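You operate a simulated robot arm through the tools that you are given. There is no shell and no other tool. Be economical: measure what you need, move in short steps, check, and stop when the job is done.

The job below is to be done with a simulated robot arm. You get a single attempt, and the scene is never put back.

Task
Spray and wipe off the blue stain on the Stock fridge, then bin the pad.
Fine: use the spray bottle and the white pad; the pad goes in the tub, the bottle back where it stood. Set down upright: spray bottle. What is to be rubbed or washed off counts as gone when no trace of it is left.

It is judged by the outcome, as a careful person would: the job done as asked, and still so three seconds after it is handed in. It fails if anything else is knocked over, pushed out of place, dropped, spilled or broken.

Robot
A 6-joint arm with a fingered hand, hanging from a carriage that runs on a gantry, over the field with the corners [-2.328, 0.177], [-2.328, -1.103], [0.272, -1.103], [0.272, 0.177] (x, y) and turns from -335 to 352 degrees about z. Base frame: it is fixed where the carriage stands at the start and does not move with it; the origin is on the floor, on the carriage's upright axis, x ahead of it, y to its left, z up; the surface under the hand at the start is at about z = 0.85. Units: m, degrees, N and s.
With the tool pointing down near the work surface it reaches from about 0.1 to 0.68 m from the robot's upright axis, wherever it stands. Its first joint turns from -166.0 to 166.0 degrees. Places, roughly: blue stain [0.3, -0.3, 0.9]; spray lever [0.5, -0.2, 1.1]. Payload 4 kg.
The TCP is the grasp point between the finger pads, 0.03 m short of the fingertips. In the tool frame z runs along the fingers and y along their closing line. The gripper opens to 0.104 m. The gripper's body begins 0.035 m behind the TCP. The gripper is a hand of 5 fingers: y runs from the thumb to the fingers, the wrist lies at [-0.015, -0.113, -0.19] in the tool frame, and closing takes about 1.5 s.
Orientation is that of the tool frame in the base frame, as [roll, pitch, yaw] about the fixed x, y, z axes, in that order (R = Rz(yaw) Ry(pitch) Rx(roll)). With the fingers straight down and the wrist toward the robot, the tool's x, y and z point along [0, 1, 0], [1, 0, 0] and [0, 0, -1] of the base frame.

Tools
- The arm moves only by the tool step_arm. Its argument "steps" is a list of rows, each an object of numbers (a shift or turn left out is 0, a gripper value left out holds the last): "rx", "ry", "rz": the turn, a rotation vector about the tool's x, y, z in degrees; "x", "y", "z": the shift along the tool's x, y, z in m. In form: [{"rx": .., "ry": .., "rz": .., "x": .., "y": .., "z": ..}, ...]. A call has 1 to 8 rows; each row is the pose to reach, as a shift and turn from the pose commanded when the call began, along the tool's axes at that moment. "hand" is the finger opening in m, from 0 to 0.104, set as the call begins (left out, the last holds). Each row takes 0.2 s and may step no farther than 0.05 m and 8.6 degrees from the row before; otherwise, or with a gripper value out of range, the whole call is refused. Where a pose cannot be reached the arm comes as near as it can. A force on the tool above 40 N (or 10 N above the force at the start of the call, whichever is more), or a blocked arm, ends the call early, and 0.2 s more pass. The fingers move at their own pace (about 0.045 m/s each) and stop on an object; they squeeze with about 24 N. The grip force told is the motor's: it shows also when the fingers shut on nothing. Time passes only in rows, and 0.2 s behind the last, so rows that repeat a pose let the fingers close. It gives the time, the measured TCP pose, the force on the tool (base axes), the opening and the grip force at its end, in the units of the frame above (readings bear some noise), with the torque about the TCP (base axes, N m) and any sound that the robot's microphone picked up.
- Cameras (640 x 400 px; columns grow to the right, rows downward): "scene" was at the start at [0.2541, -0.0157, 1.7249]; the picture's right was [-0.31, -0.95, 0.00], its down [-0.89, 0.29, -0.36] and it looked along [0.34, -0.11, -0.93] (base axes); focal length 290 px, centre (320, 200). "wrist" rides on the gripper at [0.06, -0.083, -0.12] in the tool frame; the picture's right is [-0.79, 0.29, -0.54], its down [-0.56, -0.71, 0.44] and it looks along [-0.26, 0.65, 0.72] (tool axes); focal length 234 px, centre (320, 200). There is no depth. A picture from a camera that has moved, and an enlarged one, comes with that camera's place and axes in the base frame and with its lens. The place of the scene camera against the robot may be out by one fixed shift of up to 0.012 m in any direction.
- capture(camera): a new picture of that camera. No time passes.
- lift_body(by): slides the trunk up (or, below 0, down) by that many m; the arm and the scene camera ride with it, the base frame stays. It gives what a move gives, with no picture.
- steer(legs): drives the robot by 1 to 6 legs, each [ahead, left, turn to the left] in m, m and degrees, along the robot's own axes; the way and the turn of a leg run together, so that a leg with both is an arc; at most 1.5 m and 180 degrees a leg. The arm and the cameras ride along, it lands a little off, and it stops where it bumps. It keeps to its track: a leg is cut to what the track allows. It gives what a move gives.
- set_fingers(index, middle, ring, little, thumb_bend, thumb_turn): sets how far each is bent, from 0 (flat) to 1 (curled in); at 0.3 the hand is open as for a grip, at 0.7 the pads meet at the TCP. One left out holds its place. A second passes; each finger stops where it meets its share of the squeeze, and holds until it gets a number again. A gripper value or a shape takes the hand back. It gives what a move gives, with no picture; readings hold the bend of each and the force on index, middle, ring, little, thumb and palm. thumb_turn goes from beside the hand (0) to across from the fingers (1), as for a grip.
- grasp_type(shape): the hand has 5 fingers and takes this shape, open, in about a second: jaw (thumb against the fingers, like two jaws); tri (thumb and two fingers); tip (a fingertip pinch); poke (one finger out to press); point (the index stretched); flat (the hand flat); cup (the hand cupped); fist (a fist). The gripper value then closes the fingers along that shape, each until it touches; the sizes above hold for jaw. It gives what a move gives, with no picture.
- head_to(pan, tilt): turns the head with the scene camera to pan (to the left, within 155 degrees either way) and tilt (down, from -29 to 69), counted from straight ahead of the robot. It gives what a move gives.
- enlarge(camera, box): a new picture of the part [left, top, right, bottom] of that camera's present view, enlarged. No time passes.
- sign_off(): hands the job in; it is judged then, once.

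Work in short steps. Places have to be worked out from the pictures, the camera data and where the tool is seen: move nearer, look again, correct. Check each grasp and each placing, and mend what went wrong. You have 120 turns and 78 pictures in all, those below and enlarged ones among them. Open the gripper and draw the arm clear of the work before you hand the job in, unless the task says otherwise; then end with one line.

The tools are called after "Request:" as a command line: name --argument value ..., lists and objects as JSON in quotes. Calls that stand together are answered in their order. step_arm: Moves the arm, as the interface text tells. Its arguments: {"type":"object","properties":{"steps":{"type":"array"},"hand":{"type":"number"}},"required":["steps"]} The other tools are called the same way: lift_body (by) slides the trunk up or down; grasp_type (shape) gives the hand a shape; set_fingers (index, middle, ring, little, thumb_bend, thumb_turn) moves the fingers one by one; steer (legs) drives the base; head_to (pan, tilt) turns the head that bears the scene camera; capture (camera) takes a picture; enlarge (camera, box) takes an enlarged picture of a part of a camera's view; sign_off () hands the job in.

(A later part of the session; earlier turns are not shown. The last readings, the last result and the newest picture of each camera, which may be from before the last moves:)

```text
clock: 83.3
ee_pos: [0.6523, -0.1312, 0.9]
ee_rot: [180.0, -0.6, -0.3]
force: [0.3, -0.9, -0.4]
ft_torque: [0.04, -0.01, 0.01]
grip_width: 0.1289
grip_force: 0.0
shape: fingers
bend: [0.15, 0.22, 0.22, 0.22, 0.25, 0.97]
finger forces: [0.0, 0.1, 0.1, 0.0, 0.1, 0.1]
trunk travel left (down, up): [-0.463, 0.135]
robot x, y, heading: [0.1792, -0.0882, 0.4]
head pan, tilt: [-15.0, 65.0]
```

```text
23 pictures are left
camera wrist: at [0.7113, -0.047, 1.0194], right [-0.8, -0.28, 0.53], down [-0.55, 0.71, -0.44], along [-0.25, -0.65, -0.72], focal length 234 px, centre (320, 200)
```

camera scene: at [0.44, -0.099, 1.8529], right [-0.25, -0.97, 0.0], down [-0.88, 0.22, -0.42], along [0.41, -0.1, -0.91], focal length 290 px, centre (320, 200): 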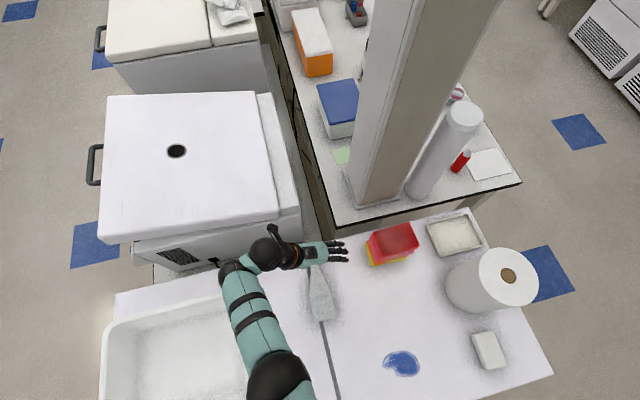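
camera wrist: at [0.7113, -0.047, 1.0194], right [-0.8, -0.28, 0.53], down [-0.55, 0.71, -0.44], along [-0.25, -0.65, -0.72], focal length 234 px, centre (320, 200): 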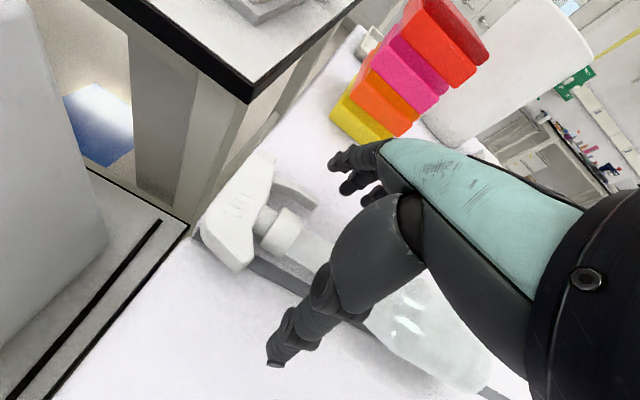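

Well aligned, no contact. I lower 12 mm more and close middle/ring/little/thumb to 0.6 with the index hovering in front of the lever.

Request:
lift_body --by -0.012

Request:
set_fingers --index 0.25 --middle 0.6 --ring 0.6 --little 0.55 --thumb_bend 0.6

Request:
enlarge --camera "wrist" --box '[180, 100, 440, 380]'

```text
clock: 83.9
ee_pos: [0.6523, -0.1303, 0.8881]
ee_rot: [179.8, -0.6, -0.2]
force: [0.2, 0.1, 0.0]
ft_torque: [0.0, 0.01, 0.04]
grip_width: 0.1289
grip_force: 0.0
shape: fingers
bend: [0.15, 0.22, 0.22, 0.22, 0.25, 0.97]
finger forces: [0.0, 0.1, 0.1, 0.0, 0.0, 0.0]
trunk travel left (down, up): [-0.451, 0.147]
robot x, y, heading: [0.1836, -0.092, 0.4]
head pan, tilt: [-15.0, 65.0]
```

```text
clock: 84.9
ee_pos: [0.6519, -0.1318, 0.8887]
ee_rot: [180.0, -0.6, -0.3]
force: [0.6, -0.6, 0.1]
ft_torque: [0.0, 0.02, 0.02]
grip_width: 0.0731
grip_force: 0.4
shape: fingers
bend: [0.25, 0.6, 0.59, 0.55, 0.6, 0.97]
finger forces: [0.0, 0.1, 0.5, 0.0, 0.1, 0.1]
trunk travel left (down, up): [-0.451, 0.147]
robot x, y, heading: [0.178, -0.0901, 0.4]
head pan, tilt: [-15.0, 65.0]
```

```text
1.43 times, centred on (310, 240) of wrist
camera zoom: at [0.7113, -0.0471, 1.0074], right [-0.8, -0.28, 0.53], down [-0.55, 0.71, -0.44], along [-0.25, -0.65, -0.72], focal length 334 px, centre (334, 143)
```

zoom: 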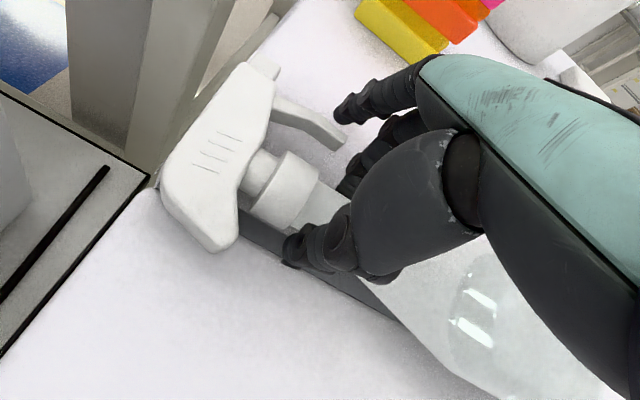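

Bottle unmoved, ring finger touching. The index lines up with the very tip of the lever, so I loosen slightly, shift 8 mm toward the head, and close firmly (table keeps the bottle from rotating).

Request:
set_fingers --index 0.22 --middle 0.52 --ring 0.5 --little 0.48 --thumb_bend 0.52

Request:
step_arm --steps '[{"x": 0.009}, {"x": 0.009}]'

Request:
set_fingers --index 0.27 --middle 1.0 --ring 1.0 --little 1.0 --thumb_bend 1.0

Request:
enlarge --camera "wrist" --box '[180, 100, 440, 380]'

```text
clock: 85.9
ee_pos: [0.6519, -0.1295, 0.8878]
ee_rot: [179.9, -0.6, -0.3]
force: [0.4, -0.3, -0.9]
ft_torque: [0.0, 0.01, 0.0]
grip_width: 0.087
grip_force: 0.0
shape: fingers
bend: [0.22, 0.52, 0.5, 0.48, 0.52, 0.97]
finger forces: [0.0, 0.0, 0.0, 0.0, 0.0, 0.0]
trunk travel left (down, up): [-0.451, 0.147]
robot x, y, heading: [0.1855, -0.0862, 0.9]
head pan, tilt: [-15.0, 65.0]
```

```text
clock: 86.5
ee_pos: [0.6611, -0.1308, 0.8885]
ee_rot: [179.9, -0.6, -0.2]
force: [0.4, -0.3, 0.9]
ft_torque: [0.02, 0.0, -0.02]
grip_width: 0.0867
grip_force: 0.2
shape: fingers
bend: [0.22, 0.52, 0.5, 0.48, 0.52, 0.97]
finger forces: [0.0, 0.1, 0.1, 0.1, 0.1, 0.0]
trunk travel left (down, up): [-0.451, 0.147]
robot x, y, heading: [0.1793, -0.086, 0.5]
head pan, tilt: [-15.0, 65.0]
```

```text
clock: 87.5
ee_pos: [0.6604, -0.1307, 0.8881]
ee_rot: [179.9, -0.6, -0.3]
force: [-0.8, 0.5, 0.1]
ft_torque: [-0.07, -0.09, -0.04]
grip_width: 0.0635
grip_force: 27.8
shape: fingers
bend: [0.25, 0.65, 0.71, 1.0, 0.72, 0.9]
finger forces: [9.9, 9.8, 9.7, 0.0, 26.5, 0.1]
trunk travel left (down, up): [-0.451, 0.147]
robot x, y, heading: [0.1785, -0.0858, 0.4]
head pan, tilt: [-15.0, 65.0]
```

```text
1.43 times, centred on (310, 240) of wrist
camera zoom: at [0.7199, -0.047, 1.0074], right [-0.8, -0.28, 0.53], down [-0.55, 0.71, -0.44], along [-0.25, -0.65, -0.72], focal length 334 px, centre (334, 143)
```

zoom: 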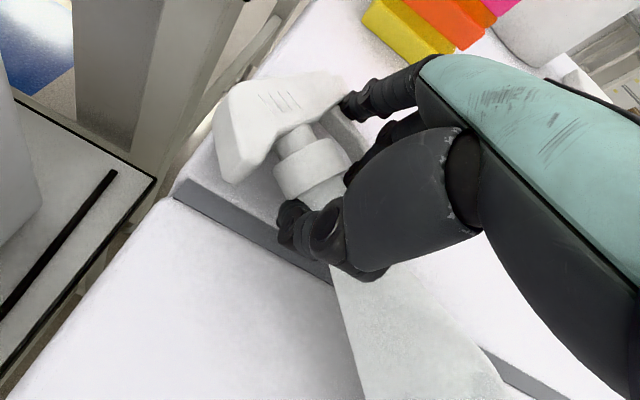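

It is pinched firmly (thumb 26 N vs. index/middle/ring), slightly yawed. I lift 0.12 m and inspect from the scene camera.

Request:
lift_body --by 0.12

Request:
enlarge --camera "wrist" --box '[200, 80, 420, 320]'

Request:
enlarge --camera "scene" --box '[220, 200, 400, 340]'

```text
clock: 89.0
ee_pos: [0.6608, -0.1315, 1.0075]
ee_rot: [179.8, -0.6, -0.1]
force: [0.5, 0.6, -3.6]
ft_torque: [-0.14, -0.27, 0.01]
grip_width: 0.0637
grip_force: 27.5
shape: fingers
bend: [0.24, 0.65, 0.71, 1.0, 0.72, 0.9]
finger forces: [8.8, 10.0, 10.3, 0.0, 25.7, 0.1]
trunk travel left (down, up): [-0.571, 0.027]
robot x, y, heading: [0.177, -0.0873, 0.6]
head pan, tilt: [-15.0, 65.0]
```

```text
1.67 times, centred on (310, 200) of wrist
camera zoom: at [0.7199, -0.0471, 1.1273], right [-0.8, -0.28, 0.53], down [-0.55, 0.71, -0.44], along [-0.25, -0.65, -0.72], focal length 390 px, centre (337, 200)
```

zoom: 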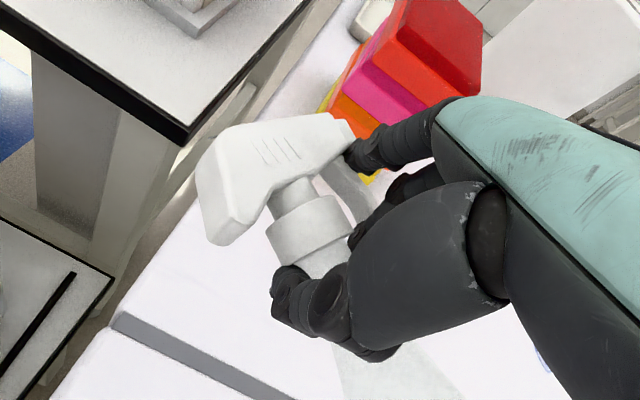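

```text
2.86 times, centred on (310, 270) of scene
camera zoom: at [0.4399, -0.099, 1.8308], right [-0.25, -0.97, 0.0], down [-0.88, 0.23, -0.42], along [0.41, -0.11, -0.91], focal length 827 px, centre (349, 0)
```

zoom: 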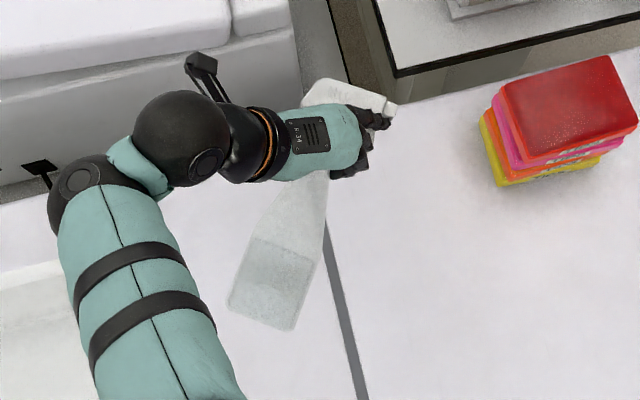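

Now the hold is good: index sits in front of the lever root just below the nozzle, nozzle points along tool [-0.45,0.89,0]. I drive so the TCP is over the stain region and roll the hand ~60° about tool x to point the nozzle down.

Request:
steer --legs '[[-0.322, -0.112, 0]]'

Request:
lift_body --by 0.027

Request:
step_arm --steps '[{"rx": 8.5}, {"rx": 17}, {"rx": 25.5}, {"rx": 34}, {"rx": 42.5}, {"rx": 51}, {"rx": 59.5}, {"rx": 59.5}]'

Request:
capture --camera "wrist"

Request:
capture --camera "scene"

```text
clock: 91.2
ee_pos: [0.3449, -0.247, 1.0087]
ee_rot: [179.8, -0.6, -0.3]
force: [0.3, 0.0, -4.5]
ft_torque: [-0.13, -0.21, -0.01]
grip_width: 0.064
grip_force: 27.5
shape: fingers
bend: [0.24, 0.65, 0.71, 1.0, 0.72, 0.9]
finger forces: [8.7, 10.1, 10.3, 0.0, 25.7, 0.1]
trunk travel left (down, up): [-0.571, 0.027]
robot x, y, heading: [-0.1352, -0.2005, 0.5]
head pan, tilt: [-15.0, 65.0]
```

```text
clock: 91.9
ee_pos: [0.344, -0.2468, 1.0358]
ee_rot: [179.9, -0.6, -0.4]
force: [-0.6, -0.1, -4.4]
ft_torque: [-0.15, -0.24, -0.01]
grip_width: 0.0638
grip_force: 27.0
shape: fingers
bend: [0.24, 0.65, 0.71, 1.0, 0.72, 0.9]
finger forces: [8.9, 10.1, 10.4, 0.0, 25.8, 0.0]
trunk travel left (down, up): [-0.598, 0.0]
robot x, y, heading: [-0.1374, -0.2052, 0.5]
head pan, tilt: [-15.0, 65.0]
```

```text
clock: 93.7
ee_pos: [0.347, -0.2471, 1.0357]
ee_rot: [-144.7, -1.0, -0.4]
force: [0.3, 0.4, -3.5]
ft_torque: [-0.17, -0.22, -0.01]
grip_width: 0.0636
grip_force: 27.1
shape: fingers
bend: [0.24, 0.64, 0.71, 1.0, 0.72, 0.9]
finger forces: [7.0, 11.0, 10.9, 0.2, 25.5, 0.0]
out of reach, approached as far as the arm can: row 5, 6, 7, 8
trunk travel left (down, up): [-0.598, 0.0]
robot x, y, heading: [-0.1393, -0.1997, 0.6]
head pan, tilt: [-15.0, 65.0]
```

```text
18 pictures are left
camera wrist: at [0.4049, -0.248, 1.1808], right [-0.8, -0.55, 0.26], down [-0.56, 0.83, 0.04], along [-0.24, -0.11, -0.96], focal length 234 px, centre (320, 200)
```

wrist: 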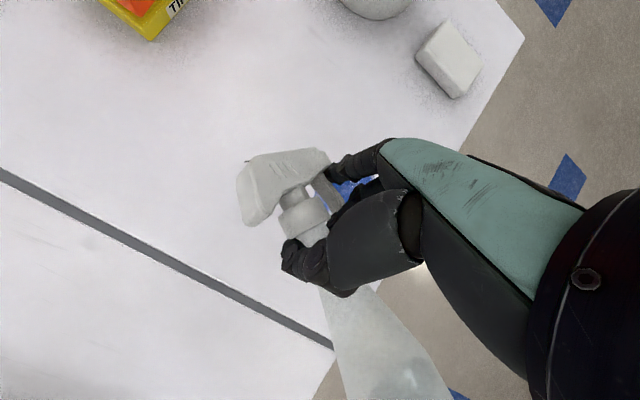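

```text
17 pictures are left
camera scene: at [0.1224, -0.2143, 1.8578], right [-0.25, -0.97, 0.0], down [-0.88, 0.23, -0.42], along [0.41, -0.11, -0.91], focal length 290 px, centre (320, 200)
```

scene: 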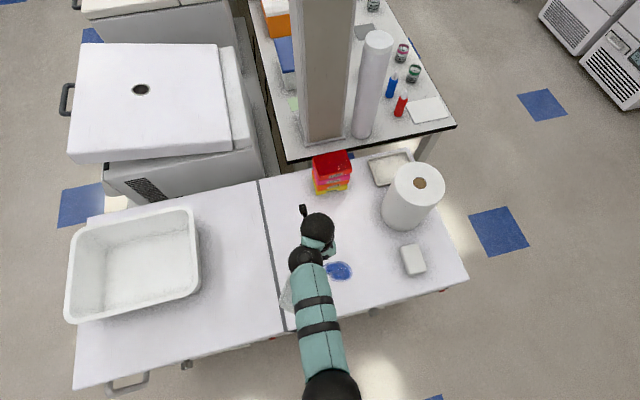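

Roll stops at 35°. I add a 30° tilt about base y (bottle becoming more upright, nozzle ~42° down), which is a natural outward-pointing hand pose.

Request:
step_arm --steps '[{"ry": 6.1, "rz": -4.3}, {"ry": 12.2, "rz": -8.6}, {"ry": 18.3, "rz": -13}, {"ry": 24.5, "rz": -17.3}, {"ry": 24.5, "rz": -17.3}]'

Request:
step_arm --steps '[{"rx": 7}, {"rx": 14}, {"rx": 20}, {"rx": 20}]'

```text
clock: 94.9
ee_pos: [0.3476, -0.2469, 1.0354]
ee_rot: [-144.7, -31.0, -0.3]
force: [-0.3, -0.2, -3.8]
ft_torque: [-0.16, -0.23, -0.02]
grip_width: 0.0636
grip_force: 27.4
shape: fingers
bend: [0.24, 0.64, 0.71, 1.0, 0.72, 0.9]
finger forces: [6.6, 11.3, 11.2, 0.0, 25.4, 0.0]
trunk travel left (down, up): [-0.598, 0.0]
robot x, y, heading: [-0.1397, -0.2027, 0.5]
head pan, tilt: [-15.0, 65.0]
```

```text
clock: 95.9
ee_pos: [0.347, -0.2469, 1.0355]
ee_rot: [-124.6, -30.8, -0.3]
force: [-1.3, -0.3, -3.8]
ft_torque: [-0.15, -0.25, 0.03]
grip_width: 0.0632
grip_force: 26.9
shape: fingers
bend: [0.24, 0.64, 0.71, 1.0, 0.72, 0.9]
finger forces: [6.1, 11.6, 11.1, 0.0, 25.2, 0.0]
trunk travel left (down, up): [-0.598, 0.0]
robot x, y, heading: [-0.1344, -0.2018, 0.4]
head pan, tilt: [-15.0, 65.0]
```

Now at 55° roll the nozzle should point ~60° down ([-0.01,-0.51,-0.86]). I shift so its line meets the stain centre from ~0.13 m, and check.

Request:
steer --legs '[[-0.099, 0.02, 0]]'

Request:
lift_body --by -0.015

Request:
capture --camera "wrist"

Request:
enlarge --camera "scene" --box '[260, 180, 420, 300]'

```text
clock: 97.1
ee_pos: [0.2489, -0.2266, 1.0353]
ee_rot: [-124.8, -30.9, -0.4]
force: [-0.4, 0.2, -3.5]
ft_torque: [-0.14, -0.23, -0.02]
grip_width: 0.0637
grip_force: 26.8
shape: fingers
bend: [0.24, 0.64, 0.71, 1.0, 0.72, 0.9]
finger forces: [6.2, 11.6, 11.1, 0.1, 25.2, 0.1]
trunk travel left (down, up): [-0.598, 0.0]
robot x, y, heading: [-0.2379, -0.1836, 0.5]
head pan, tilt: [-15.0, 65.0]
```

```text
clock: 97.7
ee_pos: [0.2496, -0.2286, 1.0192]
ee_rot: [-124.8, -31.0, -0.4]
force: [0.2, 0.0, -2.8]
ft_torque: [-0.12, -0.24, 0.0]
grip_width: 0.0635
grip_force: 27.2
shape: fingers
bend: [0.24, 0.64, 0.71, 1.0, 0.72, 0.9]
finger forces: [6.2, 11.6, 11.0, 0.0, 25.2, 0.0]
trunk travel left (down, up): [-0.583, 0.015]
robot x, y, heading: [-0.2359, -0.1834, 0.4]
head pan, tilt: [-15.0, 65.0]
```

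```text
16 pictures are left
camera wrist: at [0.2299, -0.2791, 1.1674], right [-0.72, -0.61, -0.34], down [-0.64, 0.77, 0.0], along [0.26, 0.22, -0.94], focal length 234 px, centre (320, 200)
```

wrist: 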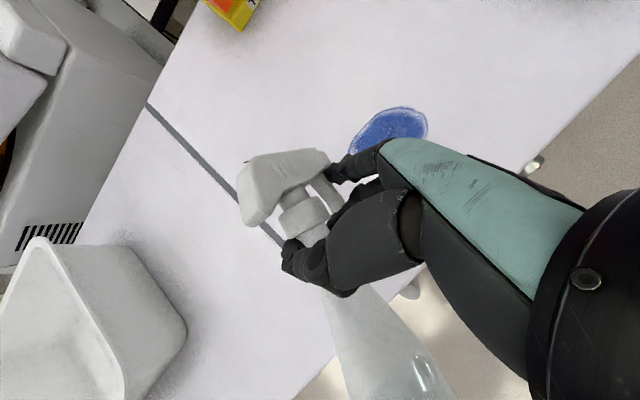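

```text
3.33 times, centred on (340, 240) of scene
camera zoom: at [0.0241, -0.1958, 1.8427], right [-0.25, -0.97, 0.0], down [-0.88, 0.23, -0.42], along [0.41, -0.11, -0.91], focal length 965 px, centre (253, 67)
```

zoom: 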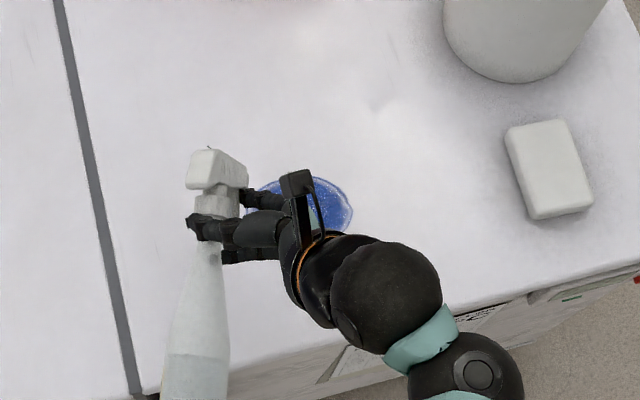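

The nozzle's position ([0.306,-0.264,0.962]) is confirmed by both cameras and its line meets the stain centre. I squeeze the lever with the index.

Request:
set_fingers --index 0.7

Request:
enlarge --camera "wrist" --box '[220, 90, 440, 240]'

```text
clock: 98.7
ee_pos: [0.2496, -0.2295, 1.0208]
ee_rot: [-124.7, -31.0, -0.5]
force: [0.4, -0.2, -4.2]
ft_torque: [-0.14, -0.26, -0.01]
grip_width: 0.0617
grip_force: 30.3
shape: fingers
bend: [0.23, 0.64, 0.71, 1.0, 0.72, 0.9]
finger forces: [10.4, 12.9, 10.3, 0.0, 26.6, 0.0]
trunk travel left (down, up): [-0.583, 0.015]
robot x, y, heading: [-0.2318, -0.1805, 0.5]
head pan, tilt: [-15.0, 65.0]
```

```text
2.67 times, centred on (330, 165) of wrist
camera zoom: at [0.23, -0.2791, 1.1675], right [-0.72, -0.61, -0.34], down [-0.64, 0.77, 0.0], along [0.26, 0.22, -0.94], focal length 624 px, centre (293, 293)
```

zoom: 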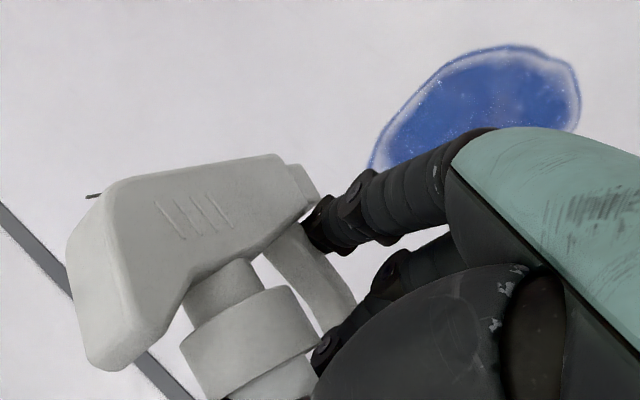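

Very clear: the index presses at the lever's root beside the nozzle (no leverage); it should be ~0.02 m further down the lever. I relax the index, turn the hand back to vertical, and lay the bottle down again to regrip 0.02 m lower.

Request:
set_fingers --index 0.2

Request:
step_arm --steps '[{"rx": -7}, {"rx": -14}, {"rx": -20}]'

Request:
step_arm --steps '[{"ry": -6.1, "rz": 4.3}, {"ry": -12.2, "rz": 8.6}, {"ry": -18.3, "rz": 13}, {"ry": -24.5, "rz": 17.3}]'

Request:
step_arm --steps '[{"rx": -8.5}, {"rx": -17}, {"rx": -25.5}, {"rx": -34}, {"rx": -35.2}]'

Request:
steer --legs '[[0.205, 0.105, 0]]'

```text
clock: 99.7
ee_pos: [0.2487, -0.2284, 1.0197]
ee_rot: [-124.7, -30.9, -0.3]
force: [-1.0, 0.7, -3.0]
ft_torque: [-0.13, -0.24, -0.06]
grip_width: 0.0649
grip_force: 26.3
shape: fingers
bend: [0.2, 0.63, 0.7, 1.0, 0.74, 0.9]
finger forces: [5.3, 12.0, 12.3, 0.1, 23.2, 0.1]
trunk travel left (down, up): [-0.583, 0.015]
robot x, y, heading: [-0.235, -0.1835, 0.6]
head pan, tilt: [-15.0, 65.0]
```

```text
clock: 100.5
ee_pos: [0.2485, -0.2286, 1.0215]
ee_rot: [-144.8, -30.8, -0.3]
force: [-0.6, 0.0, -4.6]
ft_torque: [-0.14, -0.25, 0.01]
grip_width: 0.0651
grip_force: 26.5
shape: fingers
bend: [0.2, 0.63, 0.7, 1.0, 0.74, 0.9]
finger forces: [5.5, 12.1, 12.4, 0.0, 23.5, 0.0]
trunk travel left (down, up): [-0.583, 0.015]
robot x, y, heading: [-0.2337, -0.1824, 0.5]
head pan, tilt: [-15.0, 65.0]
```

```text
clock: 101.5
ee_pos: [0.2485, -0.2271, 1.0208]
ee_rot: [-144.7, -0.8, -0.3]
force: [-0.8, -0.7, -4.5]
ft_torque: [-0.11, -0.25, -0.02]
grip_width: 0.0646
grip_force: 26.3
shape: fingers
bend: [0.2, 0.63, 0.7, 1.0, 0.75, 0.9]
finger forces: [6.8, 11.0, 12.6, 0.0, 22.0, 0.0]
trunk travel left (down, up): [-0.583, 0.015]
robot x, y, heading: [-0.2375, -0.1869, 0.2]
head pan, tilt: [-15.0, 65.0]
```

```text
clock: 102.7
ee_pos: [0.2485, -0.2286, 1.021]
ee_rot: [-180.0, -1.0, -0.4]
force: [0.1, -0.7, -4.1]
ft_torque: [-0.15, -0.23, -0.01]
grip_width: 0.0645
grip_force: 26.3
shape: fingers
bend: [0.2, 0.63, 0.7, 1.0, 0.75, 0.9]
finger forces: [8.9, 10.1, 11.7, 0.1, 21.1, 0.1]
trunk travel left (down, up): [-0.583, 0.015]
robot x, y, heading: [-0.2353, -0.1856, 0.4]
head pan, tilt: [-15.0, 65.0]
```

```text
clock: 104.4
ee_pos: [0.4564, -0.1212, 1.0206]
ee_rot: [179.9, -0.8, -0.3]
force: [0.4, 0.1, -3.3]
ft_torque: [-0.13, -0.24, 0.0]
grip_width: 0.0642
grip_force: 25.2
shape: fingers
bend: [0.2, 0.63, 0.7, 1.0, 0.75, 0.9]
finger forces: [8.9, 9.9, 11.8, 0.0, 20.6, 0.0]
trunk travel left (down, up): [-0.583, 0.015]
robot x, y, heading: [-0.0265, -0.0734, 0.6]
head pan, tilt: [-15.0, 65.0]
```

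Now I lower to lay the bottle down (pick height was TCP z=0.888).

Request:
lift_body --by -0.12

Request:
lift_body --by -0.008

```text
clock: 105.9
ee_pos: [0.4567, -0.1225, 0.9013]
ee_rot: [-179.9, -0.9, -0.4]
force: [-0.5, 0.1, -1.5]
ft_torque: [-0.02, 0.03, 0.04]
grip_width: 0.064
grip_force: 26.4
shape: fingers
bend: [0.2, 0.63, 0.71, 1.0, 0.75, 0.9]
finger forces: [8.8, 10.1, 11.0, 0.0, 22.6, 0.0]
trunk travel left (down, up): [-0.463, 0.135]
robot x, y, heading: [-0.0262, -0.0774, 0.2]
head pan, tilt: [-15.0, 65.0]
```

```text
clock: 106.5
ee_pos: [0.4582, -0.1209, 0.8921]
ee_rot: [180.0, -0.9, -0.3]
force: [0.8, -0.5, -0.8]
ft_torque: [0.07, 0.14, 0.05]
grip_width: 0.064
grip_force: 26.4
shape: fingers
bend: [0.2, 0.63, 0.71, 1.0, 0.75, 0.9]
finger forces: [9.2, 9.9, 10.3, 0.0, 24.8, 0.0]
trunk travel left (down, up): [-0.455, 0.143]
robot x, y, heading: [-0.0255, -0.0759, 0.1]
head pan, tilt: [-15.0, 65.0]
```

Mostly resting on the top. I release gently and look at how it lies relative to the hand.

Request:
set_fingers --index 0.12 --middle 0.35 --ring 0.35 --little 0.2 --thumb_bend 0.4

Request:
enlarge --camera "wrist" --box '[180, 80, 440, 380]'

```text
clock: 107.5
ee_pos: [0.4564, -0.1204, 0.8925]
ee_rot: [-179.9, -0.9, -0.3]
force: [-0.3, 0.5, -0.3]
ft_torque: [-0.01, -0.03, 0.01]
grip_width: 0.1161
grip_force: 0.1
shape: fingers
bend: [0.12, 0.35, 0.35, 0.2, 0.4, 0.97]
finger forces: [0.1, 0.0, 0.0, 0.0, 0.0, 0.0]
trunk travel left (down, up): [-0.455, 0.143]
robot x, y, heading: [-0.0278, -0.0792, 0.4]
head pan, tilt: [-15.0, 65.0]
```

```text
1.33 times, centred on (310, 230) of wrist
camera zoom: at [0.5153, -0.0379, 1.0115], right [-0.8, -0.28, 0.53], down [-0.55, 0.71, -0.44], along [-0.25, -0.65, -0.72], focal length 312 px, centre (333, 160)
```

zoom: 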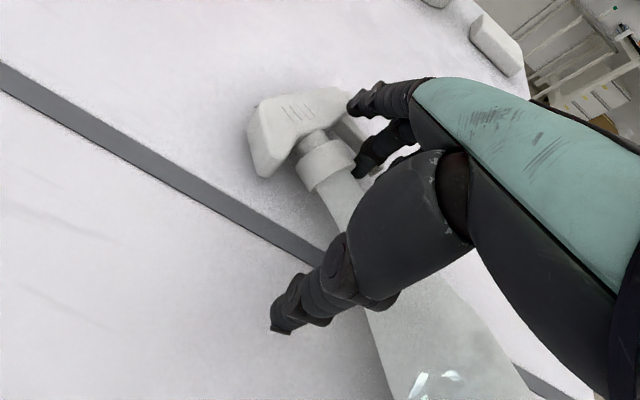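

The bottle lies with its axis yawed about −35°. I lift off, turn the hand 35° to match it, centre over the neck, and check before regripping.

Request:
lift_body --by 0.09

Request:
step_arm --steps '[{"rz": 8, "x": 0.002, "y": 0.009}, {"rz": 16, "x": 0.005, "y": 0.018}, {"rz": 24, "x": 0.007, "y": 0.026}, {"rz": 32, "x": 0.009, "y": 0.034}, {"rz": 35, "x": 0.009, "y": 0.034}, {"rz": 35, "x": 0.009, "y": 0.034}]'

Request:
capture --camera "wrist"

```text
clock: 108.8
ee_pos: [0.4563, -0.1211, 0.9829]
ee_rot: [-179.9, -0.9, -0.3]
force: [0.5, -0.3, 0.0]
ft_torque: [-0.03, -0.01, 0.0]
grip_width: 0.116
grip_force: 0.1
shape: fingers
bend: [0.12, 0.35, 0.35, 0.2, 0.4, 0.97]
finger forces: [0.0, 0.0, 0.1, 0.0, 0.0, 0.0]
trunk travel left (down, up): [-0.545, 0.053]
robot x, y, heading: [-0.0267, -0.0795, 0.5]
head pan, tilt: [-15.0, 65.0]
```

```text
clock: 110.2
ee_pos: [0.4362, -0.1562, 0.999]
ee_rot: [-179.2, -0.8, -35.4]
force: [-0.5, 0.0, -0.5]
ft_torque: [0.0, 0.02, -0.02]
grip_width: 0.1161
grip_force: 0.2
shape: fingers
bend: [0.12, 0.35, 0.35, 0.2, 0.4, 0.97]
finger forces: [0.0, 0.0, 0.0, 0.0, 0.1, 0.0]
out of reach, approached as far as the arm can: row 3, 4, 5, 6
trunk travel left (down, up): [-0.545, 0.053]
robot x, y, heading: [-0.0283, -0.0756, 0.6]
head pan, tilt: [-15.0, 65.0]
```

```text
12 pictures are left
camera wrist: at [0.5314, -0.1244, 1.1186], right [-0.82, 0.22, 0.53], down [-0.04, 0.9, -0.43], along [-0.57, -0.38, -0.73], focal length 234 px, centre (320, 200)
```

wrist: 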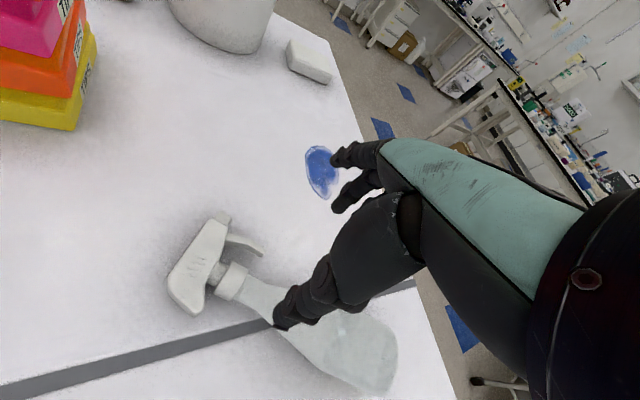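

Refined: axis yaw −35.6°, collar [0.471,-0.160], lever tip ~0.04 from the axis. I place the TCP at [0.456,-0.1495], lower to 0.888 and pre-close only middle and thumb (little kept open, ring light) so nothing twists the bottle.

Request:
set_fingers --index 0.15 --middle 0.25 --ring 0.25 --little 0.15 --thumb_bend 0.3

Request:
steer --legs '[[0.02, 0.007, 0]]'

Request:
lift_body --by -0.11

Request:
set_fingers --index 0.25 --middle 0.8 --ring 0.5 --thumb_bend 0.8

Request:
enlarge --camera "wrist" --box '[180, 80, 440, 380]'

```text
clock: 111.2
ee_pos: [0.4373, -0.1574, 0.998]
ee_rot: [-179.2, -0.9, -35.2]
force: [-0.3, 0.2, -0.6]
ft_torque: [0.05, 0.01, -0.03]
grip_width: 0.1243
grip_force: 0.1
shape: fingers
bend: [0.15, 0.25, 0.25, 0.15, 0.3, 0.97]
finger forces: [0.0, 0.1, 0.1, 0.1, 0.0, 0.0]
trunk travel left (down, up): [-0.545, 0.053]
robot x, y, heading: [-0.0254, -0.0718, 0.8]
head pan, tilt: [-15.0, 65.0]
```

```text
clock: 112.0
ee_pos: [0.4565, -0.1491, 0.9974]
ee_rot: [-179.2, -0.8, -35.2]
force: [-0.4, 0.0, -0.2]
ft_torque: [-0.01, 0.0, 0.0]
grip_width: 0.1242
grip_force: 0.0
shape: fingers
bend: [0.15, 0.25, 0.25, 0.15, 0.3, 0.97]
finger forces: [0.0, 0.1, 0.1, 0.0, 0.1, 0.0]
trunk travel left (down, up): [-0.545, 0.053]
robot x, y, heading: [-0.0094, -0.0702, 0.5]
head pan, tilt: [-15.0, 65.0]
```

```text
clock: 113.4
ee_pos: [0.4565, -0.15, 0.8895]
ee_rot: [-179.2, -0.8, -35.2]
force: [-0.5, -0.5, 0.4]
ft_torque: [-0.02, 0.03, -0.03]
grip_width: 0.1241
grip_force: 0.1
shape: fingers
bend: [0.15, 0.25, 0.25, 0.15, 0.3, 0.97]
finger forces: [0.0, 0.0, 0.0, 0.0, 0.0, 0.0]
trunk travel left (down, up): [-0.435, 0.163]
robot x, y, heading: [-0.0093, -0.0696, 0.2]
head pan, tilt: [-15.0, 65.0]
```

```text
clock: 114.4
ee_pos: [0.4564, -0.1504, 0.887]
ee_rot: [-179.3, -0.8, -35.2]
force: [-0.4, -1.2, 0.8]
ft_torque: [-0.02, -0.01, 0.08]
grip_width: 0.0608
grip_force: 10.9
shape: fingers
bend: [0.24, 0.58, 0.5, 0.15, 0.72, 0.96]
finger forces: [2.0, 9.2, 0.1, 0.0, 10.7, 0.0]
trunk travel left (down, up): [-0.435, 0.163]
robot x, y, heading: [-0.0087, -0.0712, 0.4]
head pan, tilt: [-15.0, 65.0]
```

```text
1.33 times, centred on (310, 230) of wrist
camera zoom: at [0.5512, -0.1172, 1.0083], right [-0.82, 0.22, 0.53], down [-0.04, 0.9, -0.43], along [-0.57, -0.38, -0.73], focal length 312 px, centre (333, 160)
```

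zoom: 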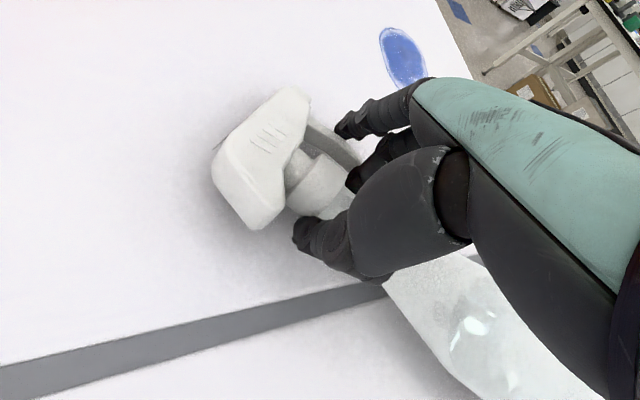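

Just what was wanted: no twist, index resting on the lever's middle. I bring the ring finger to light contact, then lift.

Request:
set_fingers --ring 0.57 --middle 1.0 --thumb_bend 1.0

Request:
lift_body --by 0.15

Request:
enlarge --camera "wrist" --box '[180, 80, 440, 380]'

```text
clock: 115.4
ee_pos: [0.4577, -0.1499, 0.8878]
ee_rot: [-179.3, -0.8, -35.2]
force: [0.1, 2.2, 6.9]
ft_torque: [-0.31, 0.31, -0.04]
grip_width: 0.0479
grip_force: 25.9
shape: fingers
bend: [0.21, 0.56, 0.53, 0.15, 0.86, 0.95]
finger forces: [9.7, 11.7, 2.5, 0.1, 27.6, 0.0]
trunk travel left (down, up): [-0.435, 0.163]
robot x, y, heading: [-0.007, -0.0696, 0.5]
head pan, tilt: [-15.0, 65.0]
```

```text
clock: 117.1
ee_pos: [0.457, -0.1516, 1.0377]
ee_rot: [-179.3, -0.8, -35.2]
force: [-0.2, -0.4, -4.3]
ft_torque: [-0.15, -0.2, 0.03]
grip_width: 0.0464
grip_force: 31.3
shape: fingers
bend: [0.21, 0.55, 0.53, 0.15, 0.89, 0.94]
finger forces: [9.6, 16.8, 5.5, 0.1, 30.1, 0.0]
trunk travel left (down, up): [-0.585, 0.013]
robot x, y, heading: [-0.0107, -0.071, 0.6]
head pan, tilt: [-15.0, 65.0]
```

```text
1.33 times, centred on (310, 230) of wrist
camera zoom: at [0.5511, -0.1171, 1.1582], right [-0.82, 0.22, 0.53], down [-0.04, 0.9, -0.43], along [-0.57, -0.38, -0.73], focal length 312 px, centre (333, 160)
```

zoom: 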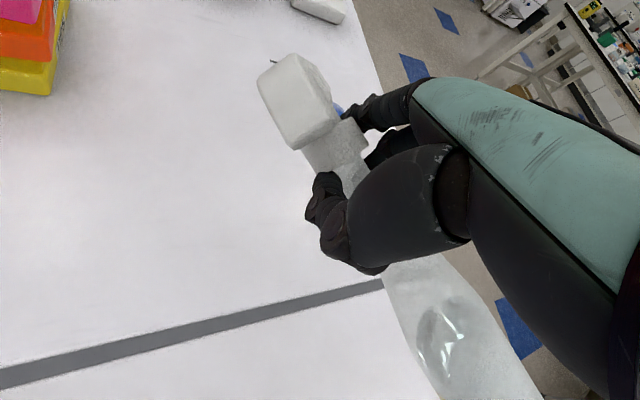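

On lifting with the stronger thumb push, the bottle rolled so the nozzle points down along the fingers; the index can't reach the lever front that way. I lower until the nozzle touches so that it rolls back onto its side, and will regrip with the gentler force that held it without rolling.

Request:
lift_body --by -0.09

Request:
lift_body --by -0.015

Request:
lift_body --by -0.012

```text
clock: 118.4
ee_pos: [0.4559, -0.1491, 0.948]
ee_rot: [-179.2, -0.9, -35.3]
force: [0.4, -0.1, -4.0]
ft_torque: [-0.19, -0.19, -0.01]
grip_width: 0.0465
grip_force: 31.1
shape: fingers
bend: [0.21, 0.55, 0.53, 0.15, 0.89, 0.94]
finger forces: [9.8, 16.7, 5.5, 0.0, 30.1, 0.0]
trunk travel left (down, up): [-0.495, 0.103]
robot x, y, heading: [-0.0121, -0.0666, 0.5]
head pan, tilt: [-15.0, 65.0]
```

```text
clock: 119.0
ee_pos: [0.4566, -0.1497, 0.9332]
ee_rot: [-179.2, -0.9, -35.3]
force: [-1.0, -0.1, -3.5]
ft_torque: [-0.15, -0.17, 0.02]
grip_width: 0.0463
grip_force: 30.7
shape: fingers
bend: [0.21, 0.55, 0.53, 0.15, 0.89, 0.94]
finger forces: [9.8, 16.7, 5.5, 0.0, 30.2, 0.0]
trunk travel left (down, up): [-0.48, 0.118]
robot x, y, heading: [-0.0039, -0.071, 0.2]
head pan, tilt: [-15.0, 65.0]
```

```text
clock: 119.6
ee_pos: [0.4555, -0.1496, 0.9207]
ee_rot: [-179.2, -0.7, -35.1]
force: [-0.4, 0.3, -3.9]
ft_torque: [-0.14, -0.16, -0.02]
grip_width: 0.0463
grip_force: 31.2
shape: fingers
bend: [0.21, 0.55, 0.53, 0.15, 0.89, 0.94]
finger forces: [9.8, 16.8, 5.5, 0.0, 30.1, 0.0]
trunk travel left (down, up): [-0.468, 0.13]
robot x, y, heading: [-0.0081, -0.0643, 0.4]
head pan, tilt: [-15.0, 65.0]
```

No contact yet at z=0.921; continue down.

Request:
lift_body --by -0.012

Request:
lift_body --by -0.01

```text
clock: 120.2
ee_pos: [0.4569, -0.1513, 0.9082]
ee_rot: [-179.2, -0.8, -35.2]
force: [-0.1, -0.2, -3.4]
ft_torque: [-0.17, -0.19, -0.02]
grip_width: 0.0466
grip_force: 31.6
shape: fingers
bend: [0.21, 0.55, 0.53, 0.15, 0.89, 0.94]
finger forces: [9.8, 16.9, 5.3, 0.0, 30.2, 0.1]
trunk travel left (down, up): [-0.456, 0.142]
robot x, y, heading: [-0.0097, -0.069, 0.5]
head pan, tilt: [-15.0, 65.0]
```

```text
clock: 120.8
ee_pos: [0.4558, -0.1504, 0.8981]
ee_rot: [-179.2, -0.7, -35.1]
force: [0.2, 0.2, -2.2]
ft_torque: [-0.07, -0.06, 0.03]
grip_width: 0.0442
grip_force: 28.4
shape: fingers
bend: [0.21, 0.55, 0.54, 0.15, 0.91, 0.93]
finger forces: [5.7, 19.8, 2.8, 0.0, 28.1, 0.0]
trunk travel left (down, up): [-0.446, 0.152]
robot x, y, heading: [-0.008, -0.0684, 0.4]
head pan, tilt: [-15.0, 65.0]
```

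Contact at z≈0.898. I loosen to let the bottle settle, then look.

Request:
set_fingers --index 0.15 --middle 0.45 --ring 0.4 --thumb_bend 0.5

Request:
enlarge --camera "wrist" --box '[180, 80, 440, 380]'

```text
clock: 121.8
ee_pos: [0.4558, -0.1498, 0.8982]
ee_rot: [-179.1, -0.8, -35.2]
force: [0.1, -2.0, 0.2]
ft_torque: [0.02, -0.02, 0.0]
grip_width: 0.0993
grip_force: 0.1
shape: fingers
bend: [0.15, 0.45, 0.4, 0.15, 0.5, 0.97]
finger forces: [0.0, 0.0, 0.0, 0.0, 0.0, 0.0]
trunk travel left (down, up): [-0.446, 0.152]
robot x, y, heading: [-0.0098, -0.0712, 0.2]
head pan, tilt: [-15.0, 65.0]
```

```text
1.33 times, centred on (310, 230) of wrist
camera zoom: at [0.5514, -0.1171, 1.0194], right [-0.82, 0.22, 0.53], down [-0.04, 0.9, -0.43], along [-0.57, -0.38, -0.73], focal length 312 px, centre (333, 160)
```

zoom: 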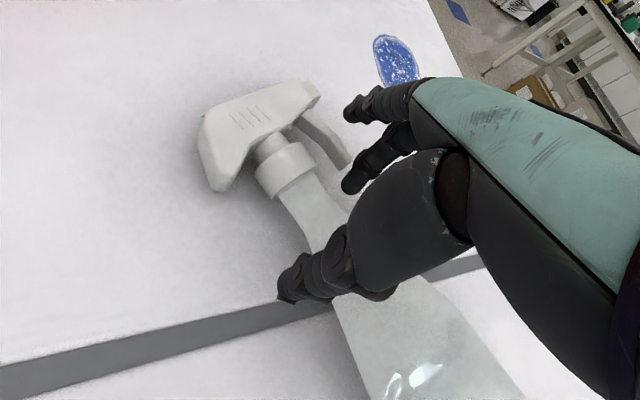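

The bottle rolled back onto its side, and the stain now appears speckled, as if sprayed. I zoom on the stain to confirm.

Request:
enlarge --camera "wrist" --box '[320, 90, 400, 150]'

```text
6.67 times, centred on (360, 120) of wrist
camera zoom: at [0.5514, -0.1171, 1.0194], right [-0.82, 0.22, 0.53], down [-0.04, 0.9, -0.43], along [-0.57, -0.38, -0.73], focal length 1561 px, centre (53, 733)
```

zoom: 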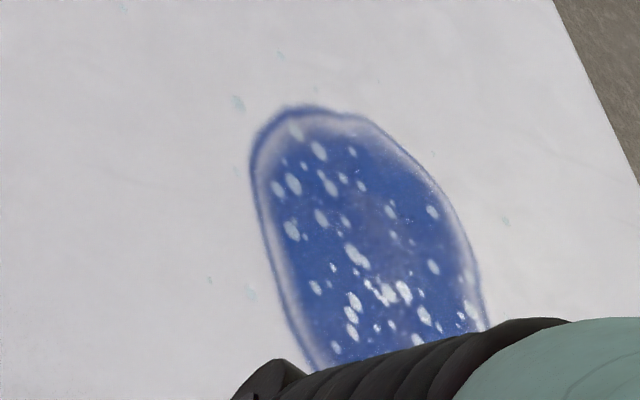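

Confirmed: the stain is wet with spray droplets, so the spraying is done. Now the bottle must be stood back upright. It lies with its axis at yaw ≈−65° near [0.456,-0.146]; I align the hand with it (30° more) and take it with a gentle thumb/middle pinch.

Request:
set_fingers --index 0.06 --middle 0.28 --ring 0.25 --little 0.15 --thumb_bend 0.32

Request:
lift_body --by 0.06

Request:
step_arm --steps '[{"rz": 8}, {"rz": 16}, {"rz": 24}, {"rz": 30}, {"rz": 30}]'

```text
clock: 122.8
ee_pos: [0.4556, -0.1507, 0.8996]
ee_rot: [-179.2, -0.8, -35.3]
force: [-1.1, -0.3, -1.0]
ft_torque: [-0.01, 0.0, 0.03]
grip_width: 0.1335
grip_force: 0.1
shape: fingers
bend: [0.06, 0.28, 0.25, 0.15, 0.32, 0.97]
finger forces: [0.0, 0.0, 0.0, 0.0, 0.0, 0.0]
trunk travel left (down, up): [-0.446, 0.152]
robot x, y, heading: [-0.0065, -0.0693, 0.6]
head pan, tilt: [-15.0, 65.0]
```

```text
clock: 123.8
ee_pos: [0.4573, -0.1504, 0.9583]
ee_rot: [-179.2, -0.8, -35.2]
force: [-0.1, -0.1, 0.8]
ft_torque: [0.01, -0.01, -0.02]
grip_width: 0.1336
grip_force: 0.1
shape: fingers
bend: [0.06, 0.28, 0.25, 0.15, 0.32, 0.97]
finger forces: [0.0, 0.0, 0.1, 0.1, 0.1, 0.0]
trunk travel left (down, up): [-0.506, 0.092]
robot x, y, heading: [-0.0049, -0.0677, 0.5]
head pan, tilt: [-15.0, 65.0]
```

```text
clock: 125.0
ee_pos: [0.4178, -0.147, 0.9661]
ee_rot: [-177.7, -0.5, -65.0]
force: [-0.1, 1.3, -0.5]
ft_torque: [-0.02, 0.01, -0.01]
grip_width: 0.1333
grip_force: 0.1
shape: fingers
bend: [0.06, 0.28, 0.25, 0.15, 0.32, 0.97]
finger forces: [0.0, 0.0, 0.0, 0.1, 0.0, 0.0]
out of reach, approached as far as the arm can: row 1, 2, 3, 4, 5
trunk travel left (down, up): [-0.506, 0.092]
robot x, y, heading: [-0.0086, -0.0692, 0.2]
head pan, tilt: [-15.0, 65.0]
```

Aligned; I correct the drift with the carriage and take one picture to verify before gripping.

Request:
steer --legs '[[0.041, -0.01, 0]]'

Request:
capture --camera "wrist"

```text
clock: 125.9
ee_pos: [0.46, -0.1571, 0.9659]
ee_rot: [-177.7, -0.5, -65.0]
force: [0.1, -0.1, -0.1]
ft_torque: [0.02, -0.04, -0.05]
grip_width: 0.1333
grip_force: 0.2
shape: fingers
bend: [0.06, 0.28, 0.25, 0.15, 0.32, 0.97]
finger forces: [0.0, 0.1, 0.1, 0.1, 0.1, 0.0]
trunk travel left (down, up): [-0.506, 0.092]
robot x, y, heading: [0.0335, -0.0789, 0.2]
head pan, tilt: [-15.0, 65.0]
```

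```text
7 pictures are left
camera wrist: at [0.5551, -0.1772, 1.0886], right [-0.61, 0.59, 0.52], down [0.42, 0.81, -0.41], along [-0.67, -0.03, -0.74], focal length 234 px, centre (320, 200)
```

wrist: 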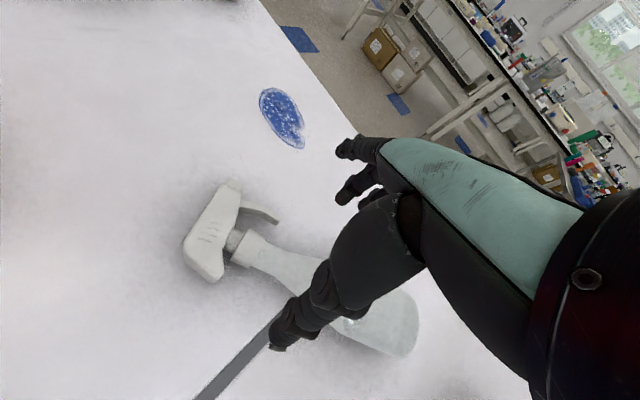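

Alignment is right (axis yaw −65°, hand centred). I move 12 mm toward the collar, lower to 0.888 and pinch gently with thumb and middle.

Request:
steer --legs '[[0.005, -0.011, 0]]'

Request:
lift_body --by -0.077

Request:
set_fingers --middle 0.8 --ring 0.5 --thumb_bend 0.8

```text
clock: 126.6
ee_pos: [0.4649, -0.1679, 0.9661]
ee_rot: [-177.8, -0.5, -65.1]
force: [-0.4, 0.3, -0.4]
ft_torque: [-0.01, -0.02, -0.03]
grip_width: 0.1331
grip_force: 0.1
shape: fingers
bend: [0.06, 0.28, 0.25, 0.15, 0.32, 0.97]
finger forces: [0.1, 0.1, 0.0, 0.1, 0.0, 0.1]
trunk travel left (down, up): [-0.506, 0.092]
robot x, y, heading: [0.0386, -0.0891, 0.4]
head pan, tilt: [-15.0, 65.0]
```

```text
clock: 127.8
ee_pos: [0.4642, -0.1673, 0.8898]
ee_rot: [-177.7, -0.6, -65.2]
force: [0.3, -0.1, 0.3]
ft_torque: [0.02, 0.02, 0.01]
grip_width: 0.1336
grip_force: 0.1
shape: fingers
bend: [0.06, 0.28, 0.25, 0.15, 0.32, 0.97]
finger forces: [0.1, 0.0, 0.1, 0.0, 0.0, 0.0]
trunk travel left (down, up): [-0.429, 0.169]
robot x, y, heading: [0.0388, -0.0896, 0.7]
head pan, tilt: [-15.0, 65.0]
```

```text
clock: 128.8
ee_pos: [0.4645, -0.1682, 0.8888]
ee_rot: [-177.6, -0.5, -65.2]
force: [-0.2, 0.1, 1.9]
ft_torque: [0.03, 0.11, 0.09]
grip_width: 0.0825
grip_force: 10.7
shape: fingers
bend: [0.06, 0.58, 0.5, 0.15, 0.73, 0.95]
finger forces: [0.1, 9.7, 0.1, 0.1, 11.5, 0.0]
trunk travel left (down, up): [-0.429, 0.169]
robot x, y, heading: [0.0377, -0.0889, 0.5]
head pan, tilt: [-15.0, 65.0]
```

Pinched at 10 N. I lift fully (0.16 m) and read the torque to see how it hangs.

Request:
lift_body --by 0.165

Request:
step_arm --steps '[{"rz": -8.5}, {"rz": -17}, {"rz": -25.5}, {"rz": -34}, {"rz": -42.5}, {"rz": -51}, {"rz": -59.5}, {"rz": -68}]'

Request:
step_arm --steps '[{"rz": -8.5}, {"rz": -17}, {"rz": -17}]'

Request:
capture --camera "wrist"

```text
clock: 130.6
ee_pos: [0.4633, -0.168, 1.0543]
ee_rot: [-177.8, -0.5, -65.1]
force: [-0.4, -0.4, -3.9]
ft_torque: [-0.19, -0.09, -0.01]
grip_width: 0.0783
grip_force: 12.1
shape: fingers
bend: [0.06, 0.58, 0.5, 0.15, 0.75, 0.96]
finger forces: [2.8, 11.9, 0.1, 0.0, 10.0, 0.0]
trunk travel left (down, up): [-0.594, 0.004]
robot x, y, heading: [0.0397, -0.0888, 0.2]
head pan, tilt: [-15.0, 65.0]
```

```text
clock: 132.4
ee_pos: [0.4779, -0.177, 1.0284]
ee_rot: [-179.7, -2.3, 3.1]
force: [0.7, -0.3, -4.0]
ft_torque: [-0.02, -0.19, 0.0]
grip_width: 0.0785
grip_force: 12.8
shape: fingers
bend: [0.06, 0.58, 0.5, 0.15, 0.75, 0.96]
finger forces: [3.2, 11.9, 0.1, 0.1, 9.8, 0.0]
out of reach, approached as far as the arm can: row 2, 3, 4, 5, 6, 7, 8
trunk travel left (down, up): [-0.594, 0.004]
robot x, y, heading: [0.0354, -0.0923, 0.6]
head pan, tilt: [-15.0, 65.0]
```

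```text
clock: 133.2
ee_pos: [0.4773, -0.1767, 1.028]
ee_rot: [179.7, -2.3, 19.9]
force: [0.3, 0.4, -3.1]
ft_torque: [0.04, -0.2, -0.01]
grip_width: 0.0781
grip_force: 12.4
shape: fingers
bend: [0.06, 0.58, 0.5, 0.15, 0.75, 0.96]
finger forces: [3.4, 11.9, 0.0, 0.0, 9.9, 0.1]
trunk travel left (down, up): [-0.594, 0.004]
robot x, y, heading: [0.0387, -0.0944, 0.7]
head pan, tilt: [-15.0, 65.0]
```

```text
6 pictures are left
camera wrist: at [0.5013, -0.0792, 1.1486], right [-0.66, -0.55, 0.51], down [-0.75, 0.48, -0.46], along [0.01, -0.69, -0.72], focal length 234 px, centre (320, 200)
```

wrist: 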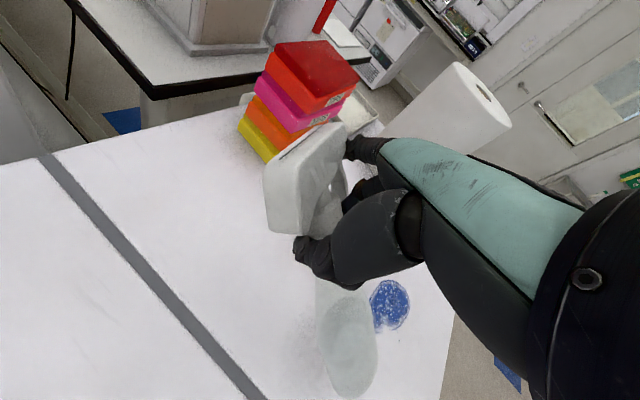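

The torque tells it hangs ~35° from vertical (CoM 0.055 m toward −x_t), with little sideways lean. So about +35° of tool-y rotation should make it upright; I rotate and re-read the torque.

Request:
step_arm --steps '[{"ry": 8.5}, {"ry": 17}, {"ry": 25.5}, {"ry": 34}, {"ry": 34}, {"ry": 34}]'

```text
clock: 134.6
ee_pos: [0.4778, -0.1773, 1.0283]
ee_rot: [179.7, -36.3, 20.1]
force: [0.3, -0.3, -0.7]
ft_torque: [-0.08, 0.06, 0.03]
grip_width: 0.079
grip_force: 10.6
shape: fingers
bend: [0.06, 0.58, 0.5, 0.15, 0.75, 0.95]
finger forces: [0.0, 10.6, 0.0, 0.0, 10.1, 0.0]
trunk travel left (down, up): [-0.594, 0.004]
robot x, y, heading: [0.0381, -0.0938, 0.4]
head pan, tilt: [-15.0, 65.0]
```

The base already touches the top (weight is carried), i.e. the bottle is near vertical. I raise 2 cm to read the free-hanging torque for fine levelling.

Request:
step_arm --steps '[{"x": 0.0118, "z": -0.0161}, {"x": 0.0118, "z": -0.0161}, {"x": 0.0118, "z": -0.0161}]'

```text
clock: 135.4
ee_pos: [0.4775, -0.1773, 1.0472]
ee_rot: [179.6, -36.2, 20.2]
force: [0.5, 0.7, -3.4]
ft_torque: [-0.02, -0.03, -0.02]
grip_width: 0.0787
grip_force: 12.3
shape: fingers
bend: [0.06, 0.58, 0.5, 0.15, 0.75, 0.96]
finger forces: [1.8, 11.4, 0.1, 0.1, 10.4, 0.1]
trunk travel left (down, up): [-0.594, 0.004]
robot x, y, heading: [0.0366, -0.0915, 0.5]
head pan, tilt: [-15.0, 65.0]
```

CoM is now within 1 cm of straight below the pinch: nearly upright. I tilt 4° more, move over the original spot, and lower gently onto the base.

Request:
step_arm --steps '[{"ry": 4}, {"ry": 4}]'

Request:
steer --legs '[[0.013, -0.037, 0]]'

Request:
lift_body --by -0.017

Request:
lift_body --by -0.004

```text
clock: 136.0
ee_pos: [0.4768, -0.1767, 1.0475]
ee_rot: [179.6, -40.2, 20.1]
force: [-0.3, -0.4, -3.4]
ft_torque: [-0.01, -0.02, 0.02]
grip_width: 0.0786
grip_force: 11.7
shape: fingers
bend: [0.06, 0.58, 0.5, 0.15, 0.75, 0.96]
finger forces: [1.8, 11.3, 0.0, 0.0, 10.3, 0.1]
trunk travel left (down, up): [-0.594, 0.004]
robot x, y, heading: [0.0343, -0.0842, 0.5]
head pan, tilt: [-15.0, 65.0]
```

```text
clock: 136.9
ee_pos: [0.4918, -0.2136, 1.0463]
ee_rot: [179.6, -40.4, 20.2]
force: [0.6, 0.2, -3.5]
ft_torque: [0.02, -0.02, 0.03]
grip_width: 0.0789
grip_force: 11.4
shape: fingers
bend: [0.06, 0.58, 0.5, 0.15, 0.75, 0.96]
finger forces: [1.8, 11.2, 0.1, 0.0, 10.4, 0.1]
trunk travel left (down, up): [-0.594, 0.004]
robot x, y, heading: [0.0477, -0.1264, 0.4]
head pan, tilt: [-15.0, 65.0]
```

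```text
clock: 137.6
ee_pos: [0.4899, -0.2139, 1.0294]
ee_rot: [179.7, -40.0, 20.0]
force: [0.6, 0.0, -2.3]
ft_torque: [0.02, -0.09, -0.02]
grip_width: 0.0688
grip_force: 2.5
shape: fingers
bend: [0.06, 0.66, 0.5, 0.15, 0.79, 0.97]
finger forces: [0.6, 1.9, 0.1, 0.1, 2.9, 0.0]
trunk travel left (down, up): [-0.577, 0.021]
robot x, y, heading: [0.0482, -0.1255, 0.5]
head pan, tilt: [-15.0, 65.0]
```

```text
clock: 138.1
ee_pos: [0.492, -0.2137, 1.0263]
ee_rot: [179.6, -40.3, 20.1]
force: [0.2, 0.4, 1.6]
ft_torque: [-0.05, -0.06, -0.01]
grip_width: 0.0681
grip_force: 2.1
shape: fingers
bend: [0.06, 0.67, 0.5, 0.15, 0.79, 0.97]
finger forces: [0.8, 1.5, 0.0, 0.0, 1.9, 0.1]
trunk travel left (down, up): [-0.573, 0.025]
robot x, y, heading: [0.0517, -0.1281, 0.3]
head pan, tilt: [-15.0, 65.0]
```

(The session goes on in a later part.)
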